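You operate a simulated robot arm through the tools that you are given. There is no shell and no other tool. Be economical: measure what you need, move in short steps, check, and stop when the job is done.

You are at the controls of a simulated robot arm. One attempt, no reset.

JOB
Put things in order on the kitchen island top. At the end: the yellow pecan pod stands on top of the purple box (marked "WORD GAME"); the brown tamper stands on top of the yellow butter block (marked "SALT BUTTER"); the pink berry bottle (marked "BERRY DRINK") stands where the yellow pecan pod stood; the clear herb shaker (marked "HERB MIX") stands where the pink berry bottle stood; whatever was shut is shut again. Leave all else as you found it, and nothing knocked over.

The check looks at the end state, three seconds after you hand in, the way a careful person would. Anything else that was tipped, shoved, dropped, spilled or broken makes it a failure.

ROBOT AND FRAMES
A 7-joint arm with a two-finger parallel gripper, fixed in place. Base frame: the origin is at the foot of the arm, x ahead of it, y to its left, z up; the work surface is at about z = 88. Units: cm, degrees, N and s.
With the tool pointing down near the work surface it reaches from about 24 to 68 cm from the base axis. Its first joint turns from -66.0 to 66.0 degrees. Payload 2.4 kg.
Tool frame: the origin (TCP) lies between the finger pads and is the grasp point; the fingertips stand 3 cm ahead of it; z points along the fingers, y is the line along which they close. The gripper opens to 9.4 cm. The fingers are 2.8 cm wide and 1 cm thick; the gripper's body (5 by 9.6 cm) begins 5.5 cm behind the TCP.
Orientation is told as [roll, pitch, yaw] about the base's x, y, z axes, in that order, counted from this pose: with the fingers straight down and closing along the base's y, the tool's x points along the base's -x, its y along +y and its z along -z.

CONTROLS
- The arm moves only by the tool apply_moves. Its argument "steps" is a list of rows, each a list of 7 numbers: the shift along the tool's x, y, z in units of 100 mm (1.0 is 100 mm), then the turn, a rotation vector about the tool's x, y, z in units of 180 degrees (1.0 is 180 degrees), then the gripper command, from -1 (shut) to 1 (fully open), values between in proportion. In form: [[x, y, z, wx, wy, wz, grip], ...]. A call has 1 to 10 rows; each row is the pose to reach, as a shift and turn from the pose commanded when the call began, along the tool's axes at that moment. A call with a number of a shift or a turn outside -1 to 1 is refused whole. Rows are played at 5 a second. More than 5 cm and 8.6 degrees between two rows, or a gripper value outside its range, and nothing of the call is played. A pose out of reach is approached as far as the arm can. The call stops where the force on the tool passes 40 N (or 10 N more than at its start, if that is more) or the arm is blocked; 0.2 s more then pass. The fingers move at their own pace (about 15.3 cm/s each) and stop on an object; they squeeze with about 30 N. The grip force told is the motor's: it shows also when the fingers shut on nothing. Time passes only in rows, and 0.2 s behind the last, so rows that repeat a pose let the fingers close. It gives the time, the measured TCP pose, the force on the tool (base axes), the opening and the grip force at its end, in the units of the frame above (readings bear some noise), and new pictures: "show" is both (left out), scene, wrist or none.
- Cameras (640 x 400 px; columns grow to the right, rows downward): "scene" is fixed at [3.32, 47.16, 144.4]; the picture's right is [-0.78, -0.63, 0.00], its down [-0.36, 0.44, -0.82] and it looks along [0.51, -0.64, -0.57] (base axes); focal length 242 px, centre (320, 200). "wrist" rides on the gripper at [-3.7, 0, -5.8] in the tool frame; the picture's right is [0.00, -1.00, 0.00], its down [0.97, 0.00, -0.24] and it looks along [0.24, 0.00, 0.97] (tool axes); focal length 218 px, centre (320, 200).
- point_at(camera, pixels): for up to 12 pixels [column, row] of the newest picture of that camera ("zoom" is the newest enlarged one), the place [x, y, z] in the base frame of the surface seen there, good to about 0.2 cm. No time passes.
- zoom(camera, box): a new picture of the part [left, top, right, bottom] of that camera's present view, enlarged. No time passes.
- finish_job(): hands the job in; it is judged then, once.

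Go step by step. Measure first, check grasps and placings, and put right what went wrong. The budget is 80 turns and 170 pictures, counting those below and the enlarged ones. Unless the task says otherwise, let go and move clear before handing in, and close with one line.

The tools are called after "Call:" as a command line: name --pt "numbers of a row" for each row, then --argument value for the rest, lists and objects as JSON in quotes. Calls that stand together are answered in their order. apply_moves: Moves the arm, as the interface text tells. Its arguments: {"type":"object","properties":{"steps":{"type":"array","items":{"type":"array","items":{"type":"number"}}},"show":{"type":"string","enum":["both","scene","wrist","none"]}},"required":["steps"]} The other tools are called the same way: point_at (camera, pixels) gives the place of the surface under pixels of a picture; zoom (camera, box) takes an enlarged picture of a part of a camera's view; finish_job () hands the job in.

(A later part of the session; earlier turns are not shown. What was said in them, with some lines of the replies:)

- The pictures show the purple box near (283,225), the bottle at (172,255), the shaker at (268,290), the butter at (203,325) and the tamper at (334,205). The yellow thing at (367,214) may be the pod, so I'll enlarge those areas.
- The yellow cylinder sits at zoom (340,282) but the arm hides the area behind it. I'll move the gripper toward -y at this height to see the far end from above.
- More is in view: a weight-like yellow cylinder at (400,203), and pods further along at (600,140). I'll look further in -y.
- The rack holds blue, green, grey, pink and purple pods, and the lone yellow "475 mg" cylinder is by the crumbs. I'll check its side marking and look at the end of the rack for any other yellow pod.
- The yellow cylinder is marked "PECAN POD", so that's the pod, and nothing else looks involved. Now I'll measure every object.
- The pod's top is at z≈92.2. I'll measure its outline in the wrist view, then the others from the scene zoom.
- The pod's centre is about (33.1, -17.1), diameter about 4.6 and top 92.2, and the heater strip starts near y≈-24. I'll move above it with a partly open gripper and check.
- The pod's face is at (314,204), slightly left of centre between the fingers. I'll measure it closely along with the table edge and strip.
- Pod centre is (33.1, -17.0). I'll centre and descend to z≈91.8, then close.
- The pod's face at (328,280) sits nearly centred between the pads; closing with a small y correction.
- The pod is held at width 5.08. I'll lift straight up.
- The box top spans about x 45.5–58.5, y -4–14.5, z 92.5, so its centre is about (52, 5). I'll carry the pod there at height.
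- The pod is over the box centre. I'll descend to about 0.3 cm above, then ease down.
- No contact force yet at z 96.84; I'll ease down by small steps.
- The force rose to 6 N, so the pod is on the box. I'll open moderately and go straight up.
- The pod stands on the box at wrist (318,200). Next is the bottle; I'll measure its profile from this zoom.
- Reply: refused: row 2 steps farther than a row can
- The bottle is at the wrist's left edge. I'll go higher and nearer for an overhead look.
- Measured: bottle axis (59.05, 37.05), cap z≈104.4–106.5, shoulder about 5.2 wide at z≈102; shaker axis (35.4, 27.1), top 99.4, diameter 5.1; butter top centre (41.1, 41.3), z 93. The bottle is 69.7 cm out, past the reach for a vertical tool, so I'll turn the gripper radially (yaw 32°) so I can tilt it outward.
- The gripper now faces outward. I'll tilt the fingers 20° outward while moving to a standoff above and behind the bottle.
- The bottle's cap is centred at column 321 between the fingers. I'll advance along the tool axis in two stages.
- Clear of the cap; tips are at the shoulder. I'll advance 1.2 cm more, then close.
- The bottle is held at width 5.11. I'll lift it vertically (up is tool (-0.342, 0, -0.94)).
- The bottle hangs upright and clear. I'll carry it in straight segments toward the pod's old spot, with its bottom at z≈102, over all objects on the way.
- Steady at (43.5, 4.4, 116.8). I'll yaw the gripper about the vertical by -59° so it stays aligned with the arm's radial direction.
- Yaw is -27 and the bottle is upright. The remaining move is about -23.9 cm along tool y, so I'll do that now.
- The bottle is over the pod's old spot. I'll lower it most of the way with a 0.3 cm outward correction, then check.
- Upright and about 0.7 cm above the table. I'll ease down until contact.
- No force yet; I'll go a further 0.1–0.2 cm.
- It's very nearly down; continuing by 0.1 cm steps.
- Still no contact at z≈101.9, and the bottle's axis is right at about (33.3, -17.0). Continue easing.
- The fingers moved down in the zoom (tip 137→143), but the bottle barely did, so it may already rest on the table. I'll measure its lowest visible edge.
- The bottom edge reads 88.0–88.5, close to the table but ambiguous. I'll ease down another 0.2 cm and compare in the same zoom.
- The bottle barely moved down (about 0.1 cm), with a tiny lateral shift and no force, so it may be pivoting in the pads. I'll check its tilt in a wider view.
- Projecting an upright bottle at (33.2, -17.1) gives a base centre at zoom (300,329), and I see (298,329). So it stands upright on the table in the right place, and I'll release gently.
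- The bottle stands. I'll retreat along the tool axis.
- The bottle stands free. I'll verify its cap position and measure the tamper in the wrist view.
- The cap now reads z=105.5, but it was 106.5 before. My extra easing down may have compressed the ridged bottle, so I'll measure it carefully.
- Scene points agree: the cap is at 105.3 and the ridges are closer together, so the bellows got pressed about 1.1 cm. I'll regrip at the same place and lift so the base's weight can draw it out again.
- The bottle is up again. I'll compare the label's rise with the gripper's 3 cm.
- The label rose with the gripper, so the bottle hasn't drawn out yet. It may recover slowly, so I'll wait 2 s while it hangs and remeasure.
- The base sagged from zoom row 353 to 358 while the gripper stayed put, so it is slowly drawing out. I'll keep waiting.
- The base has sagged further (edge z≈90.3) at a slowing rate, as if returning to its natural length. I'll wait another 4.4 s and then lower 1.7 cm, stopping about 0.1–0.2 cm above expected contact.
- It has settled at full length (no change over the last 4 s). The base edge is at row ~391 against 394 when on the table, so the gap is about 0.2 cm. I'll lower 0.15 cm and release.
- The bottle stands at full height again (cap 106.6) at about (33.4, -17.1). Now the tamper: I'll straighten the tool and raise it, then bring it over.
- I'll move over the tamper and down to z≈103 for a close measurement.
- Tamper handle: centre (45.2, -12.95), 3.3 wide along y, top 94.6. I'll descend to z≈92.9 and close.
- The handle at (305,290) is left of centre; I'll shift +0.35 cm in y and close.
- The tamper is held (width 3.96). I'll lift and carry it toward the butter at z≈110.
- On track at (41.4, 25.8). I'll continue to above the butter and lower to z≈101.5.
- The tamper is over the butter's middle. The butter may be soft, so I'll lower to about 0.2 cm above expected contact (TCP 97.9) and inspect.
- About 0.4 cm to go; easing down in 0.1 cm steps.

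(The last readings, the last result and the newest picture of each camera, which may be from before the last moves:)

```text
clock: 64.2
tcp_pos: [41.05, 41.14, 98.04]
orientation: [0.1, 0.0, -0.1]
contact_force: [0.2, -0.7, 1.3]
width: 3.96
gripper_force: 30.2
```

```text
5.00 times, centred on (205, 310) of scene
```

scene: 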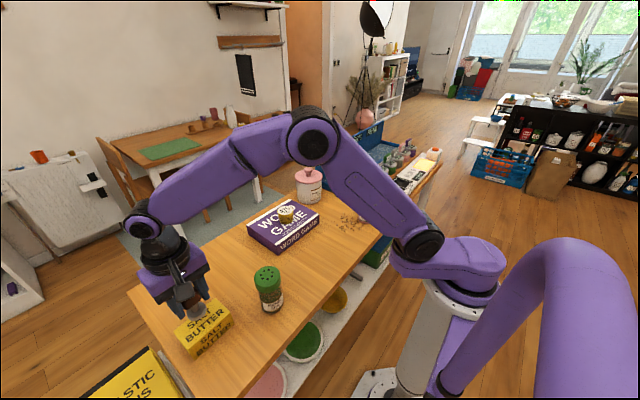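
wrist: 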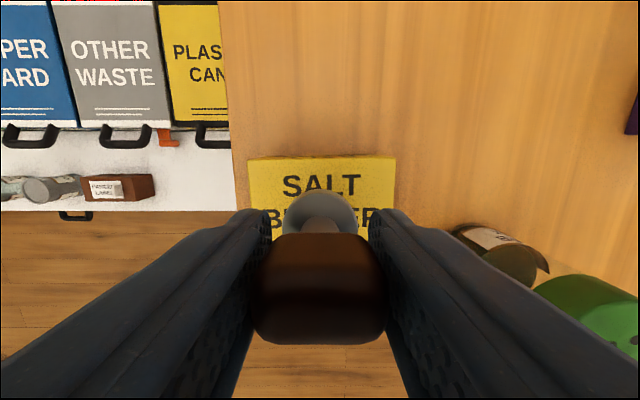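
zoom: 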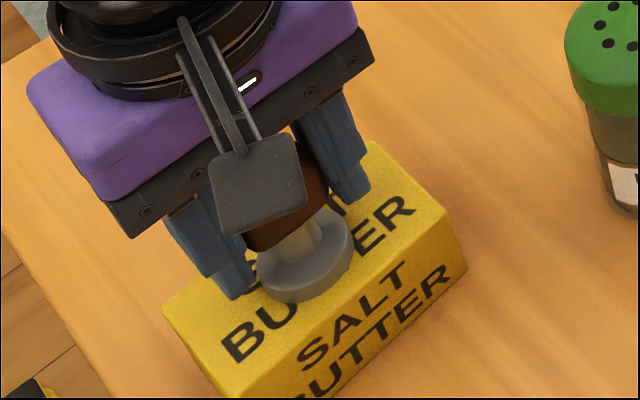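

The force went from -1.4 to +1.3 N, so it's touching. Releasing and going up.

Call:
apply_moves --pt "0 0 0 0 0 0 -0.05" --pt "0 0 0 0 0 0 0.3" --pt "0 0 0 0 0 0 0.3" --pt "0 0 -0.2 0 0 0 0.3" --pt "0 0 -0.6 0 0 0 0.3" --pt "0 0 -1.0 0 0 0 0.5" --show "both"

Call:
zoom --camera "scene" --box '[160, 260, 300, 350]'

```text
clock: 65.6
tcp_pos: [41.1, 40.82, 107.85]
orientation: [-0.1, 0.0, -0.1]
contact_force: [1.1, 0.0, 0.6]
width: 7.05
gripper_force: 0.0
```

scene: 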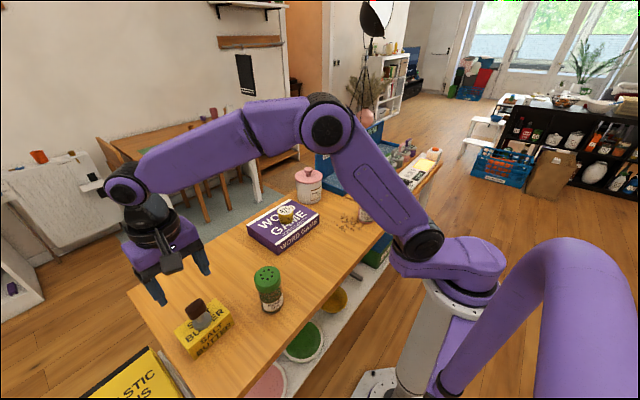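
wrist: 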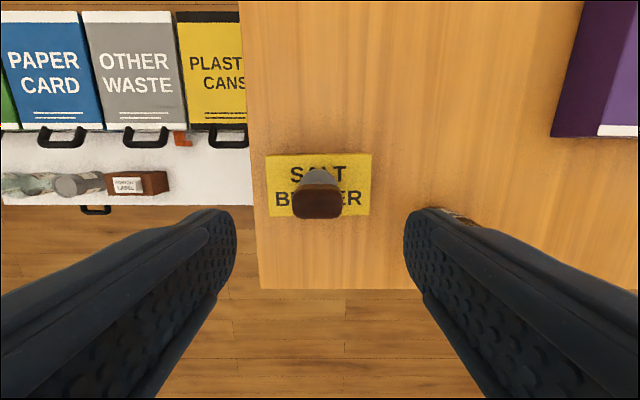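

```text
4.44 times, centred on (230, 305) of scene
```

zoom: 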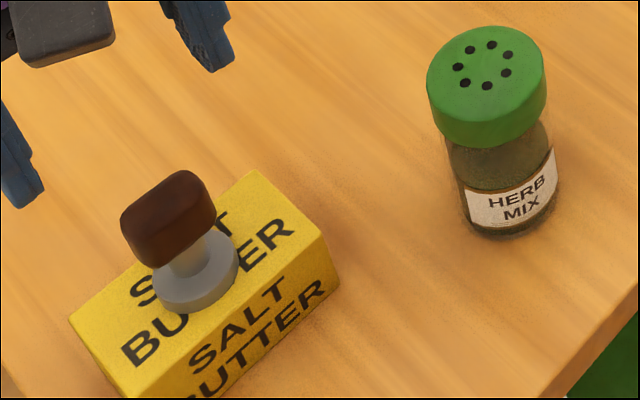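

The tamper stands on the butter. Next is the shaker: I'll turn to yaw 32°, tilt 25° outward (needed at the far spot), and go to a standoff behind and above it.

Call:
apply_moves --pt "0.11 -0.2 -0.15 0 0 -0.0445 0.6" --pt "0.22 -0.4 -0.2 0 0 -0.089 0.6" --pt "0.33 -0.6 -0.2 0 0 -0.1335 0.6" --pt "0.45 -0.8 -0.2 0 0 -0.178 0.6" --show "none"

Call:
apply_moves --pt "0.275 -0.139 0.06 0 -0.0463 0 0.6" --pt "0.55 -0.277 0.15 0 -0.0926 0 0.6" --pt "0.826 -0.416 0.295 0 -0.139 0 0.6" --show "both"

```text
clock: 66.6
tcp_pos: [36.58, 32.95, 109.88]
orientation: [0.0, 0.0, 32.1]
contact_force: [-1.0, -0.3, 0.6]
width: 7.53
gripper_force: 0.1
```

```text
clock: 67.4
tcp_pos: [31.78, 25.11, 107.1]
orientation: [0.0, -25.2, 32.1]
contact_force: [0.5, 0.0, -0.2]
width: 7.52
gripper_force: 0.1
```

scene: 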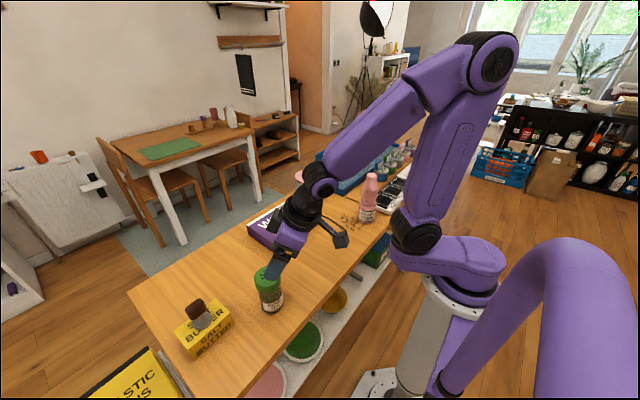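
wrist: 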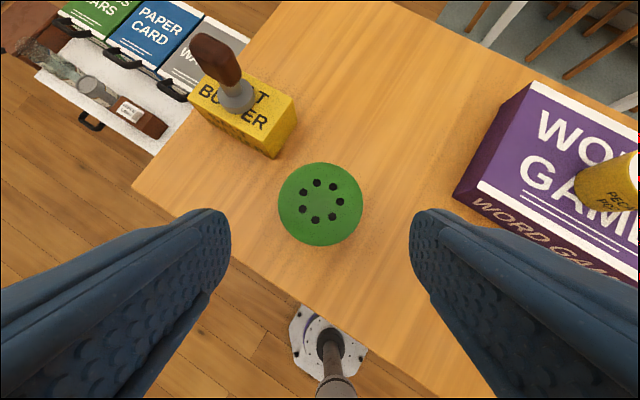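

The cap is centred at (320,204). Quick edge check.

Call:
point_at --camera "wrist" --pixels '[[320, 204], [282, 204], [359, 204], [320, 166], [320, 240]]'

Call:
apply_moves --pt "0 0 0.35 0 0 0 0.6" --pt "0 0 0.65 0 0 0 0.6" --pt "0 0 0.65 0 0 0 0.6" --show "wrist"

```text
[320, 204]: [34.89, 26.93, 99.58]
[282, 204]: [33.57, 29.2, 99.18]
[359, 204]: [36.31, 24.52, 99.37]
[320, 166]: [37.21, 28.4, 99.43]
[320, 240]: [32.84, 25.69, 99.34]
```

```text
clock: 68.2
tcp_pos: [34.1, 26.57, 101.07]
orientation: [0.0, -25.1, 32.2]
contact_force: [0.2, 0.3, -0.1]
width: 7.54
gripper_force: 0.1
```

wrist: 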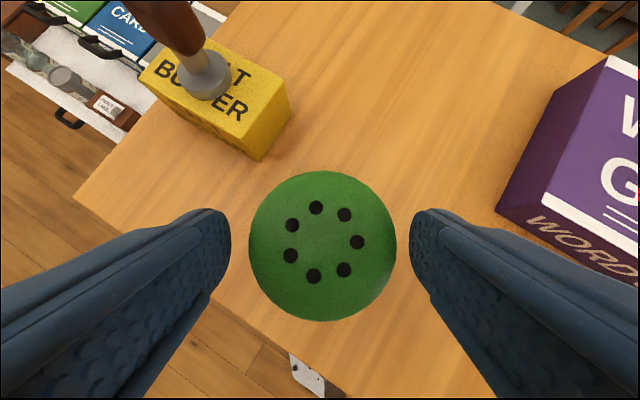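

Well centred. I'll advance 3.5 cm and close.

Call:
apply_moves --pt "0.02 0 0.2 0 0 0 0.6" --pt "0.03 0 0.35 0 0 0 0.6" --pt "0.03 0 0.35 0 0 0 0.2" --pt "0.03 0 0.35 0 0 0 -1" --pt "0.03 0 0.35 0 0 0 -1" --show "both"

Call:
zoom --camera "scene" --box '[220, 230, 320, 330]'

```text
clock: 69.4
tcp_pos: [35.2, 27.18, 97.68]
orientation: [0.0, -25.1, 32.0]
contact_force: [-0.6, 2.7, 5.1]
width: 6.07
gripper_force: 30.1
```

scene: 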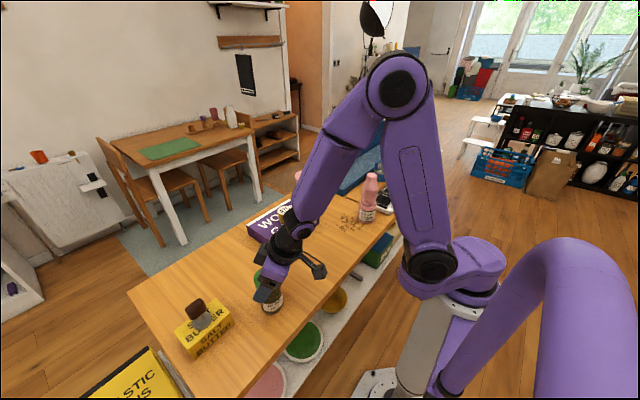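
wrist: 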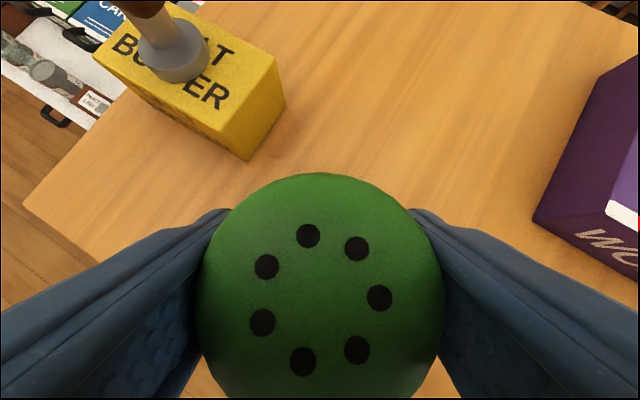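

```text
4.00 times, centred on (270, 280) of scene
```

zoom: 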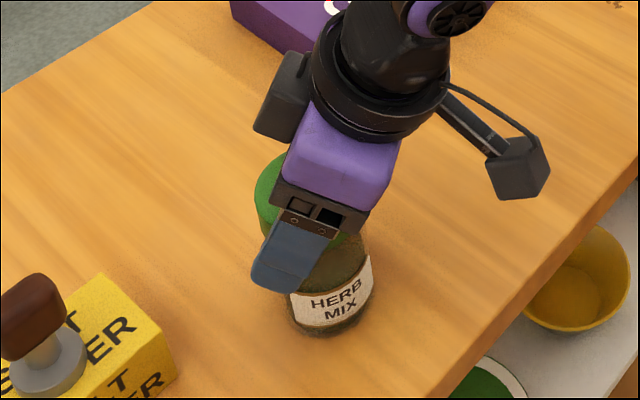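

The cap is gripped at width 6.07. I'll lift 2 cm and check the body comes along.

Call:
apply_moves --pt "-0.021 0 -0.045 0 0 0 -1" --pt "-0.042 0 -0.09 0 0 0 -1" --pt "-0.085 0 -0.181 0 0 0 -1" --show "scene"

Call:
zoom --camera "scene" --box '[220, 230, 320, 330]'

Call:
point_at --camera "zoom" --pixels '[[335, 300], [335, 312], [330, 320], [350, 316], [320, 325], [330, 345]]'

```text
clock: 70.2
tcp_pos: [35.01, 27.32, 99.63]
orientation: [0.1, -25.0, 32.1]
contact_force: [0.2, -0.4, -2.4]
width: 6.08
gripper_force: 30.6
```

scene: 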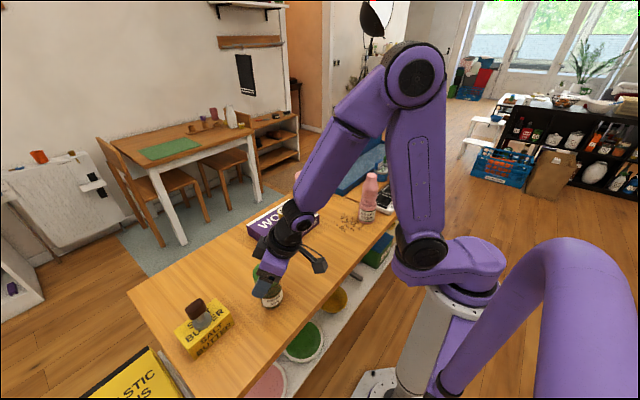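

```text
4.00 times, centred on (270, 280) of scene
```

zoom: 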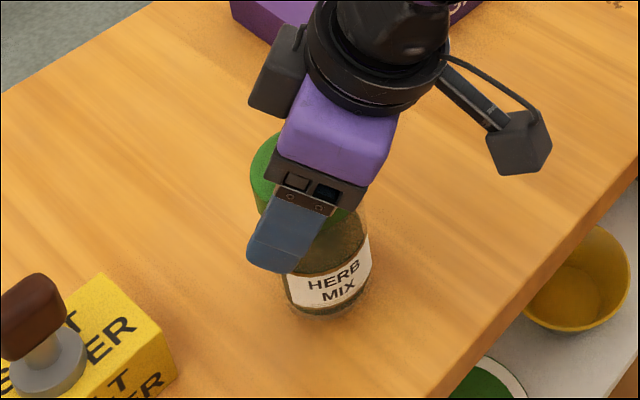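

```text
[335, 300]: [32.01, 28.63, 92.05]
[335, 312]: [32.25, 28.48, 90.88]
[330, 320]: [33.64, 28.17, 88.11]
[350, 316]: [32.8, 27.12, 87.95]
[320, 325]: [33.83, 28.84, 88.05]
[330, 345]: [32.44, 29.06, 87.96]
```

The body came along and hangs upright. I'll raise it 8 cm and carry it outward to the bottle's old spot.

Call:
apply_moves --pt "-0.14 0 -0.3 0 0 0 -1" --pt "-0.338 0 -0.725 0 0 0 -1" --show "none"

Call:
apply_moves --pt "-0.257 -0.049 0.12 0 0 0 -1" --pt "-0.513 -0.098 0.24 0 0 0 -1" --pt "-0.77 -0.147 0.36 0 0 0 -1" --show "none"

Call:
apply_moves --pt "-0.257 -0.049 0.12 0 0 0 -1" --pt "-0.513 -0.098 0.24 0 0 0 -1" --pt "-0.77 -0.147 0.36 0 0 0 -1" --show "none"

Call:
apply_moves --pt "-0.257 -0.049 0.12 0 0 0 -1" --pt "-0.513 -0.098 0.24 0 0 0 -1" --pt "-0.77 -0.147 0.36 0 0 0 -1" --pt "-0.77 -0.147 0.36 0 0 0 -1" --show "scene"

```text
clock: 70.8
tcp_pos: [35.41, 27.38, 107.71]
orientation: [0.0, -25.0, 32.1]
contact_force: [0.1, 0.2, -2.2]
width: 6.07
gripper_force: 30.1
```

```text
clock: 71.6
tcp_pos: [43.12, 30.54, 107.66]
orientation: [0.0, -25.0, 32.1]
contact_force: [1.1, 1.0, -1.6]
width: 6.04
gripper_force: 30.3
```

```text
clock: 72.4
tcp_pos: [51.12, 33.61, 107.82]
orientation: [0.1, -24.9, 32.1]
contact_force: [-0.3, -0.2, -1.5]
width: 6.05
gripper_force: 29.6
```

```text
clock: 73.4
tcp_pos: [58.96, 37.01, 107.75]
orientation: [0.0, -25.0, 32.1]
contact_force: [-0.8, -0.2, -1.9]
width: 6.06
gripper_force: 30.4
```

scene: 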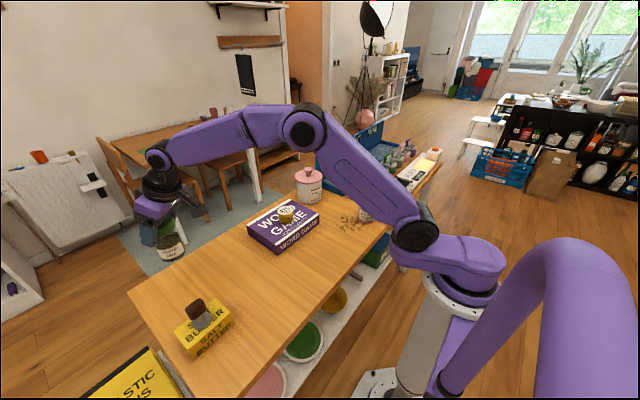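

Right over the spot at (58.96, 37.01). I'll lower 9.5 cm, then ease to contact.

Call:
apply_moves --pt "0.127 0 0.272 0 0 0 -1" --pt "0.254 0 0.544 0 0 0 -1" --pt "0.36 0 0.77 0 0 0 -1" --pt "0.402 0 0.861 0 0 0 -1" --pt "0.402 0 0.861 0 0 0 -1" --show "scene"

Call:
zoom --camera "scene" --box '[130, 210, 230, 310]'

```text
clock: 74.6
tcp_pos: [59.03, 37.05, 98.43]
orientation: [0.0, -25.1, 32.2]
contact_force: [-0.9, 0.2, -1.9]
width: 6.06
gripper_force: 29.6
```

scene: 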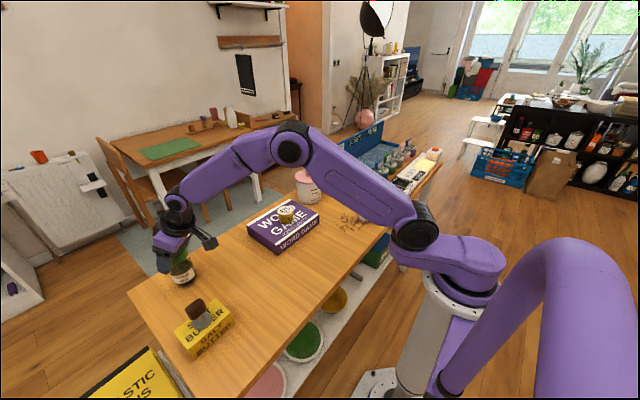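

```text
4.00 times, centred on (180, 260) of scene
```

zoom: 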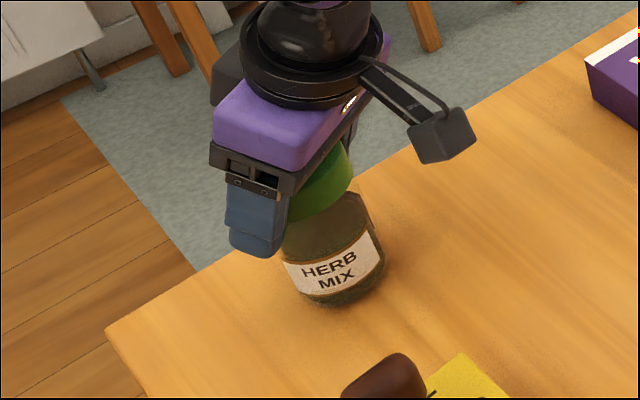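

About 0.7 cm to go; easing down.

Call:
apply_moves --pt "0.011 0 0.023 0 0 0 -1" --pt "0.021 0 0.045 0 0 0 -1" --pt "0.025 0 0.054 0 0 0 -1" --pt "0.028 0 0.06 0 0 0 -1" --pt "0.028 0 0.06 0 0 0 -1" --show "none"

```text
clock: 75.8
tcp_pos: [59.03, 36.95, 97.77]
orientation: [0.0, -25.2, 32.2]
contact_force: [-2.2, -2.2, 9.5]
width: 6.04
gripper_force: 29.3
```

Contact at 9.5 N. I'll back off a hair, release, and retreat along the tool axis.

Call:
apply_moves --pt "-0.002 0 -0.005 0 0 0 -1" --pt "-0.002 0 -0.005 0 0 0 0.4" --pt "-0.002 0 -0.005 0 0 0 0.8" --pt "-0.002 0 -0.2 0 0 0 0.8" --pt "-0.002 0 -0.6 0 0 0 0.8" --pt "-0.002 0 -1.0 0 0 0 0.8" --show "both"

Call:
point_at --camera "wrist" --pixels '[[320, 204], [282, 204], [359, 204], [320, 170], [320, 236]]'

```text
clock: 77.2
tcp_pos: [55.19, 35.0, 106.69]
orientation: [0.1, -25.0, 32.0]
contact_force: [0.4, 0.8, -0.2]
width: 8.47
gripper_force: 0.0
```

scene: 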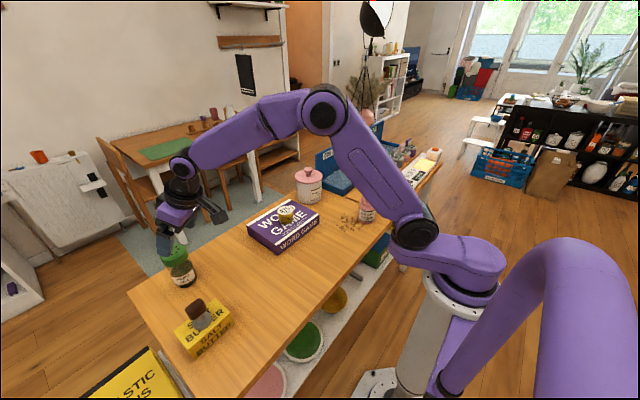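
wrist: 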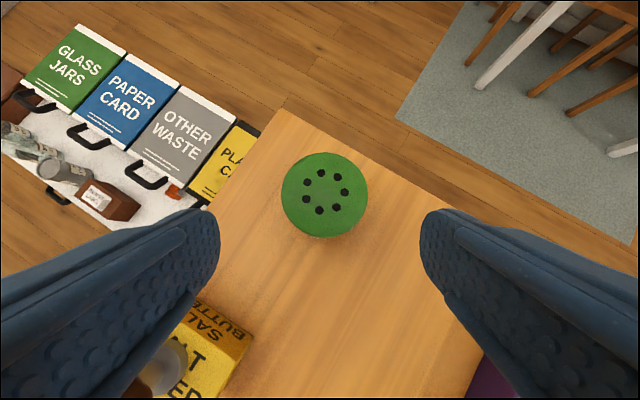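

```text
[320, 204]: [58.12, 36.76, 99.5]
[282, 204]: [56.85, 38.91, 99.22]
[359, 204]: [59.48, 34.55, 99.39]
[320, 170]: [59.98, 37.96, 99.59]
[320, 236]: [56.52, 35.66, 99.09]
```

The shaker stands with its top at 99.4, at about (58.6, 36.9). I'll retreat further and check the whole scene.

Call:
apply_moves --pt "0 0 -0.4 0 0 0 0.8" --pt "0.1 -0.2 -0.8 0 0 0 0.8" --pt "0.3 -0.5 -0.95 0 0 0 0.8" --pt "0.5 -0.8 -0.95 0 0 0 0.8" --show "both"

Call:
zoom --camera "scene" --box '[130, 200, 290, 360]'

Call:
zoom --camera "scene" --box '[240, 130, 420, 260]'

Call:
point_at --camera "scene" --pixels '[[371, 176], [287, 208], [197, 304], [174, 248]]'

```text
clock: 78.2
tcp_pos: [52.65, 23.69, 113.0]
orientation: [0.0, -25.0, 32.3]
contact_force: [-0.3, 0.4, -0.1]
width: 8.45
gripper_force: 0.0
```

scene: 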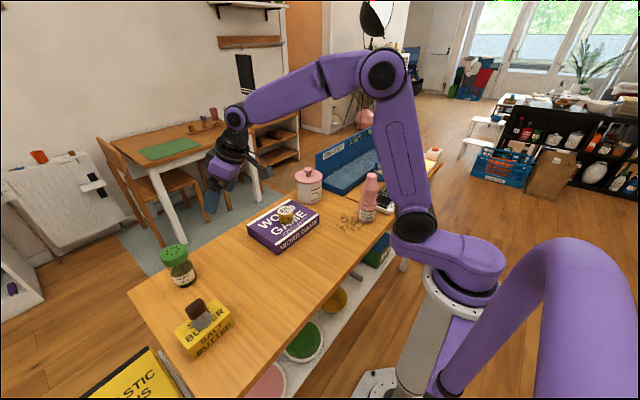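
wrist: 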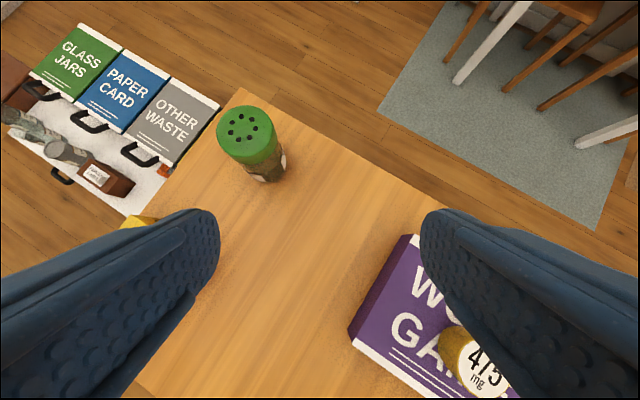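

```text
2.50 times, centred on (210, 280) of scene
```

zoom: 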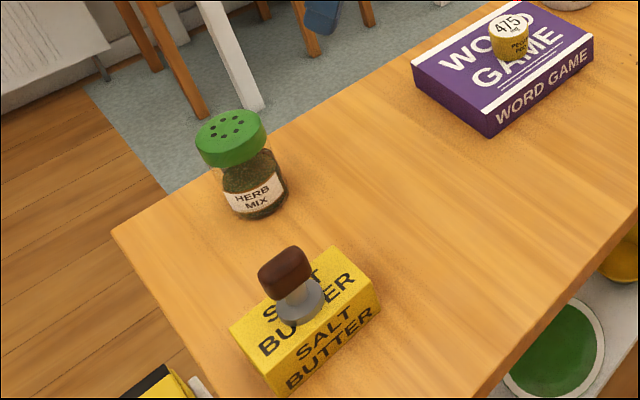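

```text
3.08 times, centred on (330, 195) of scene
```

zoom: 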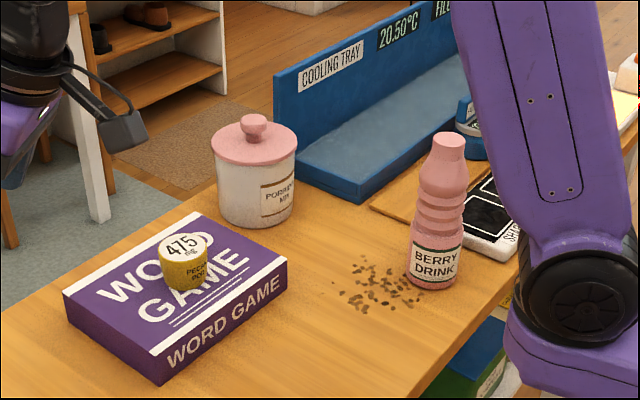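

```text
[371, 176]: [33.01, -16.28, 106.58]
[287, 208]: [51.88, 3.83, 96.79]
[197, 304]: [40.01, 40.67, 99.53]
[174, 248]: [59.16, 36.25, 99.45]
```

All four items are in place and upright: bottle cap 106.6, pod top 96.8, tamper top 99.5, shaker top 99.4. Nothing else looks disturbed and the gripper is clear, so I'm handing in.

Call:
finish_job

```text
The job is handed in.
```

I moved all four items, and they were upright in the last pictures: the pod is on the purple box, the tamper is on the butter, the berry bottle is where the pod was, and the shaker is where the bottle was. While setting the bottle down I pressed its ridged part about 1 cm short, but I drew it back out to full height before the final placing. I never opened anything.
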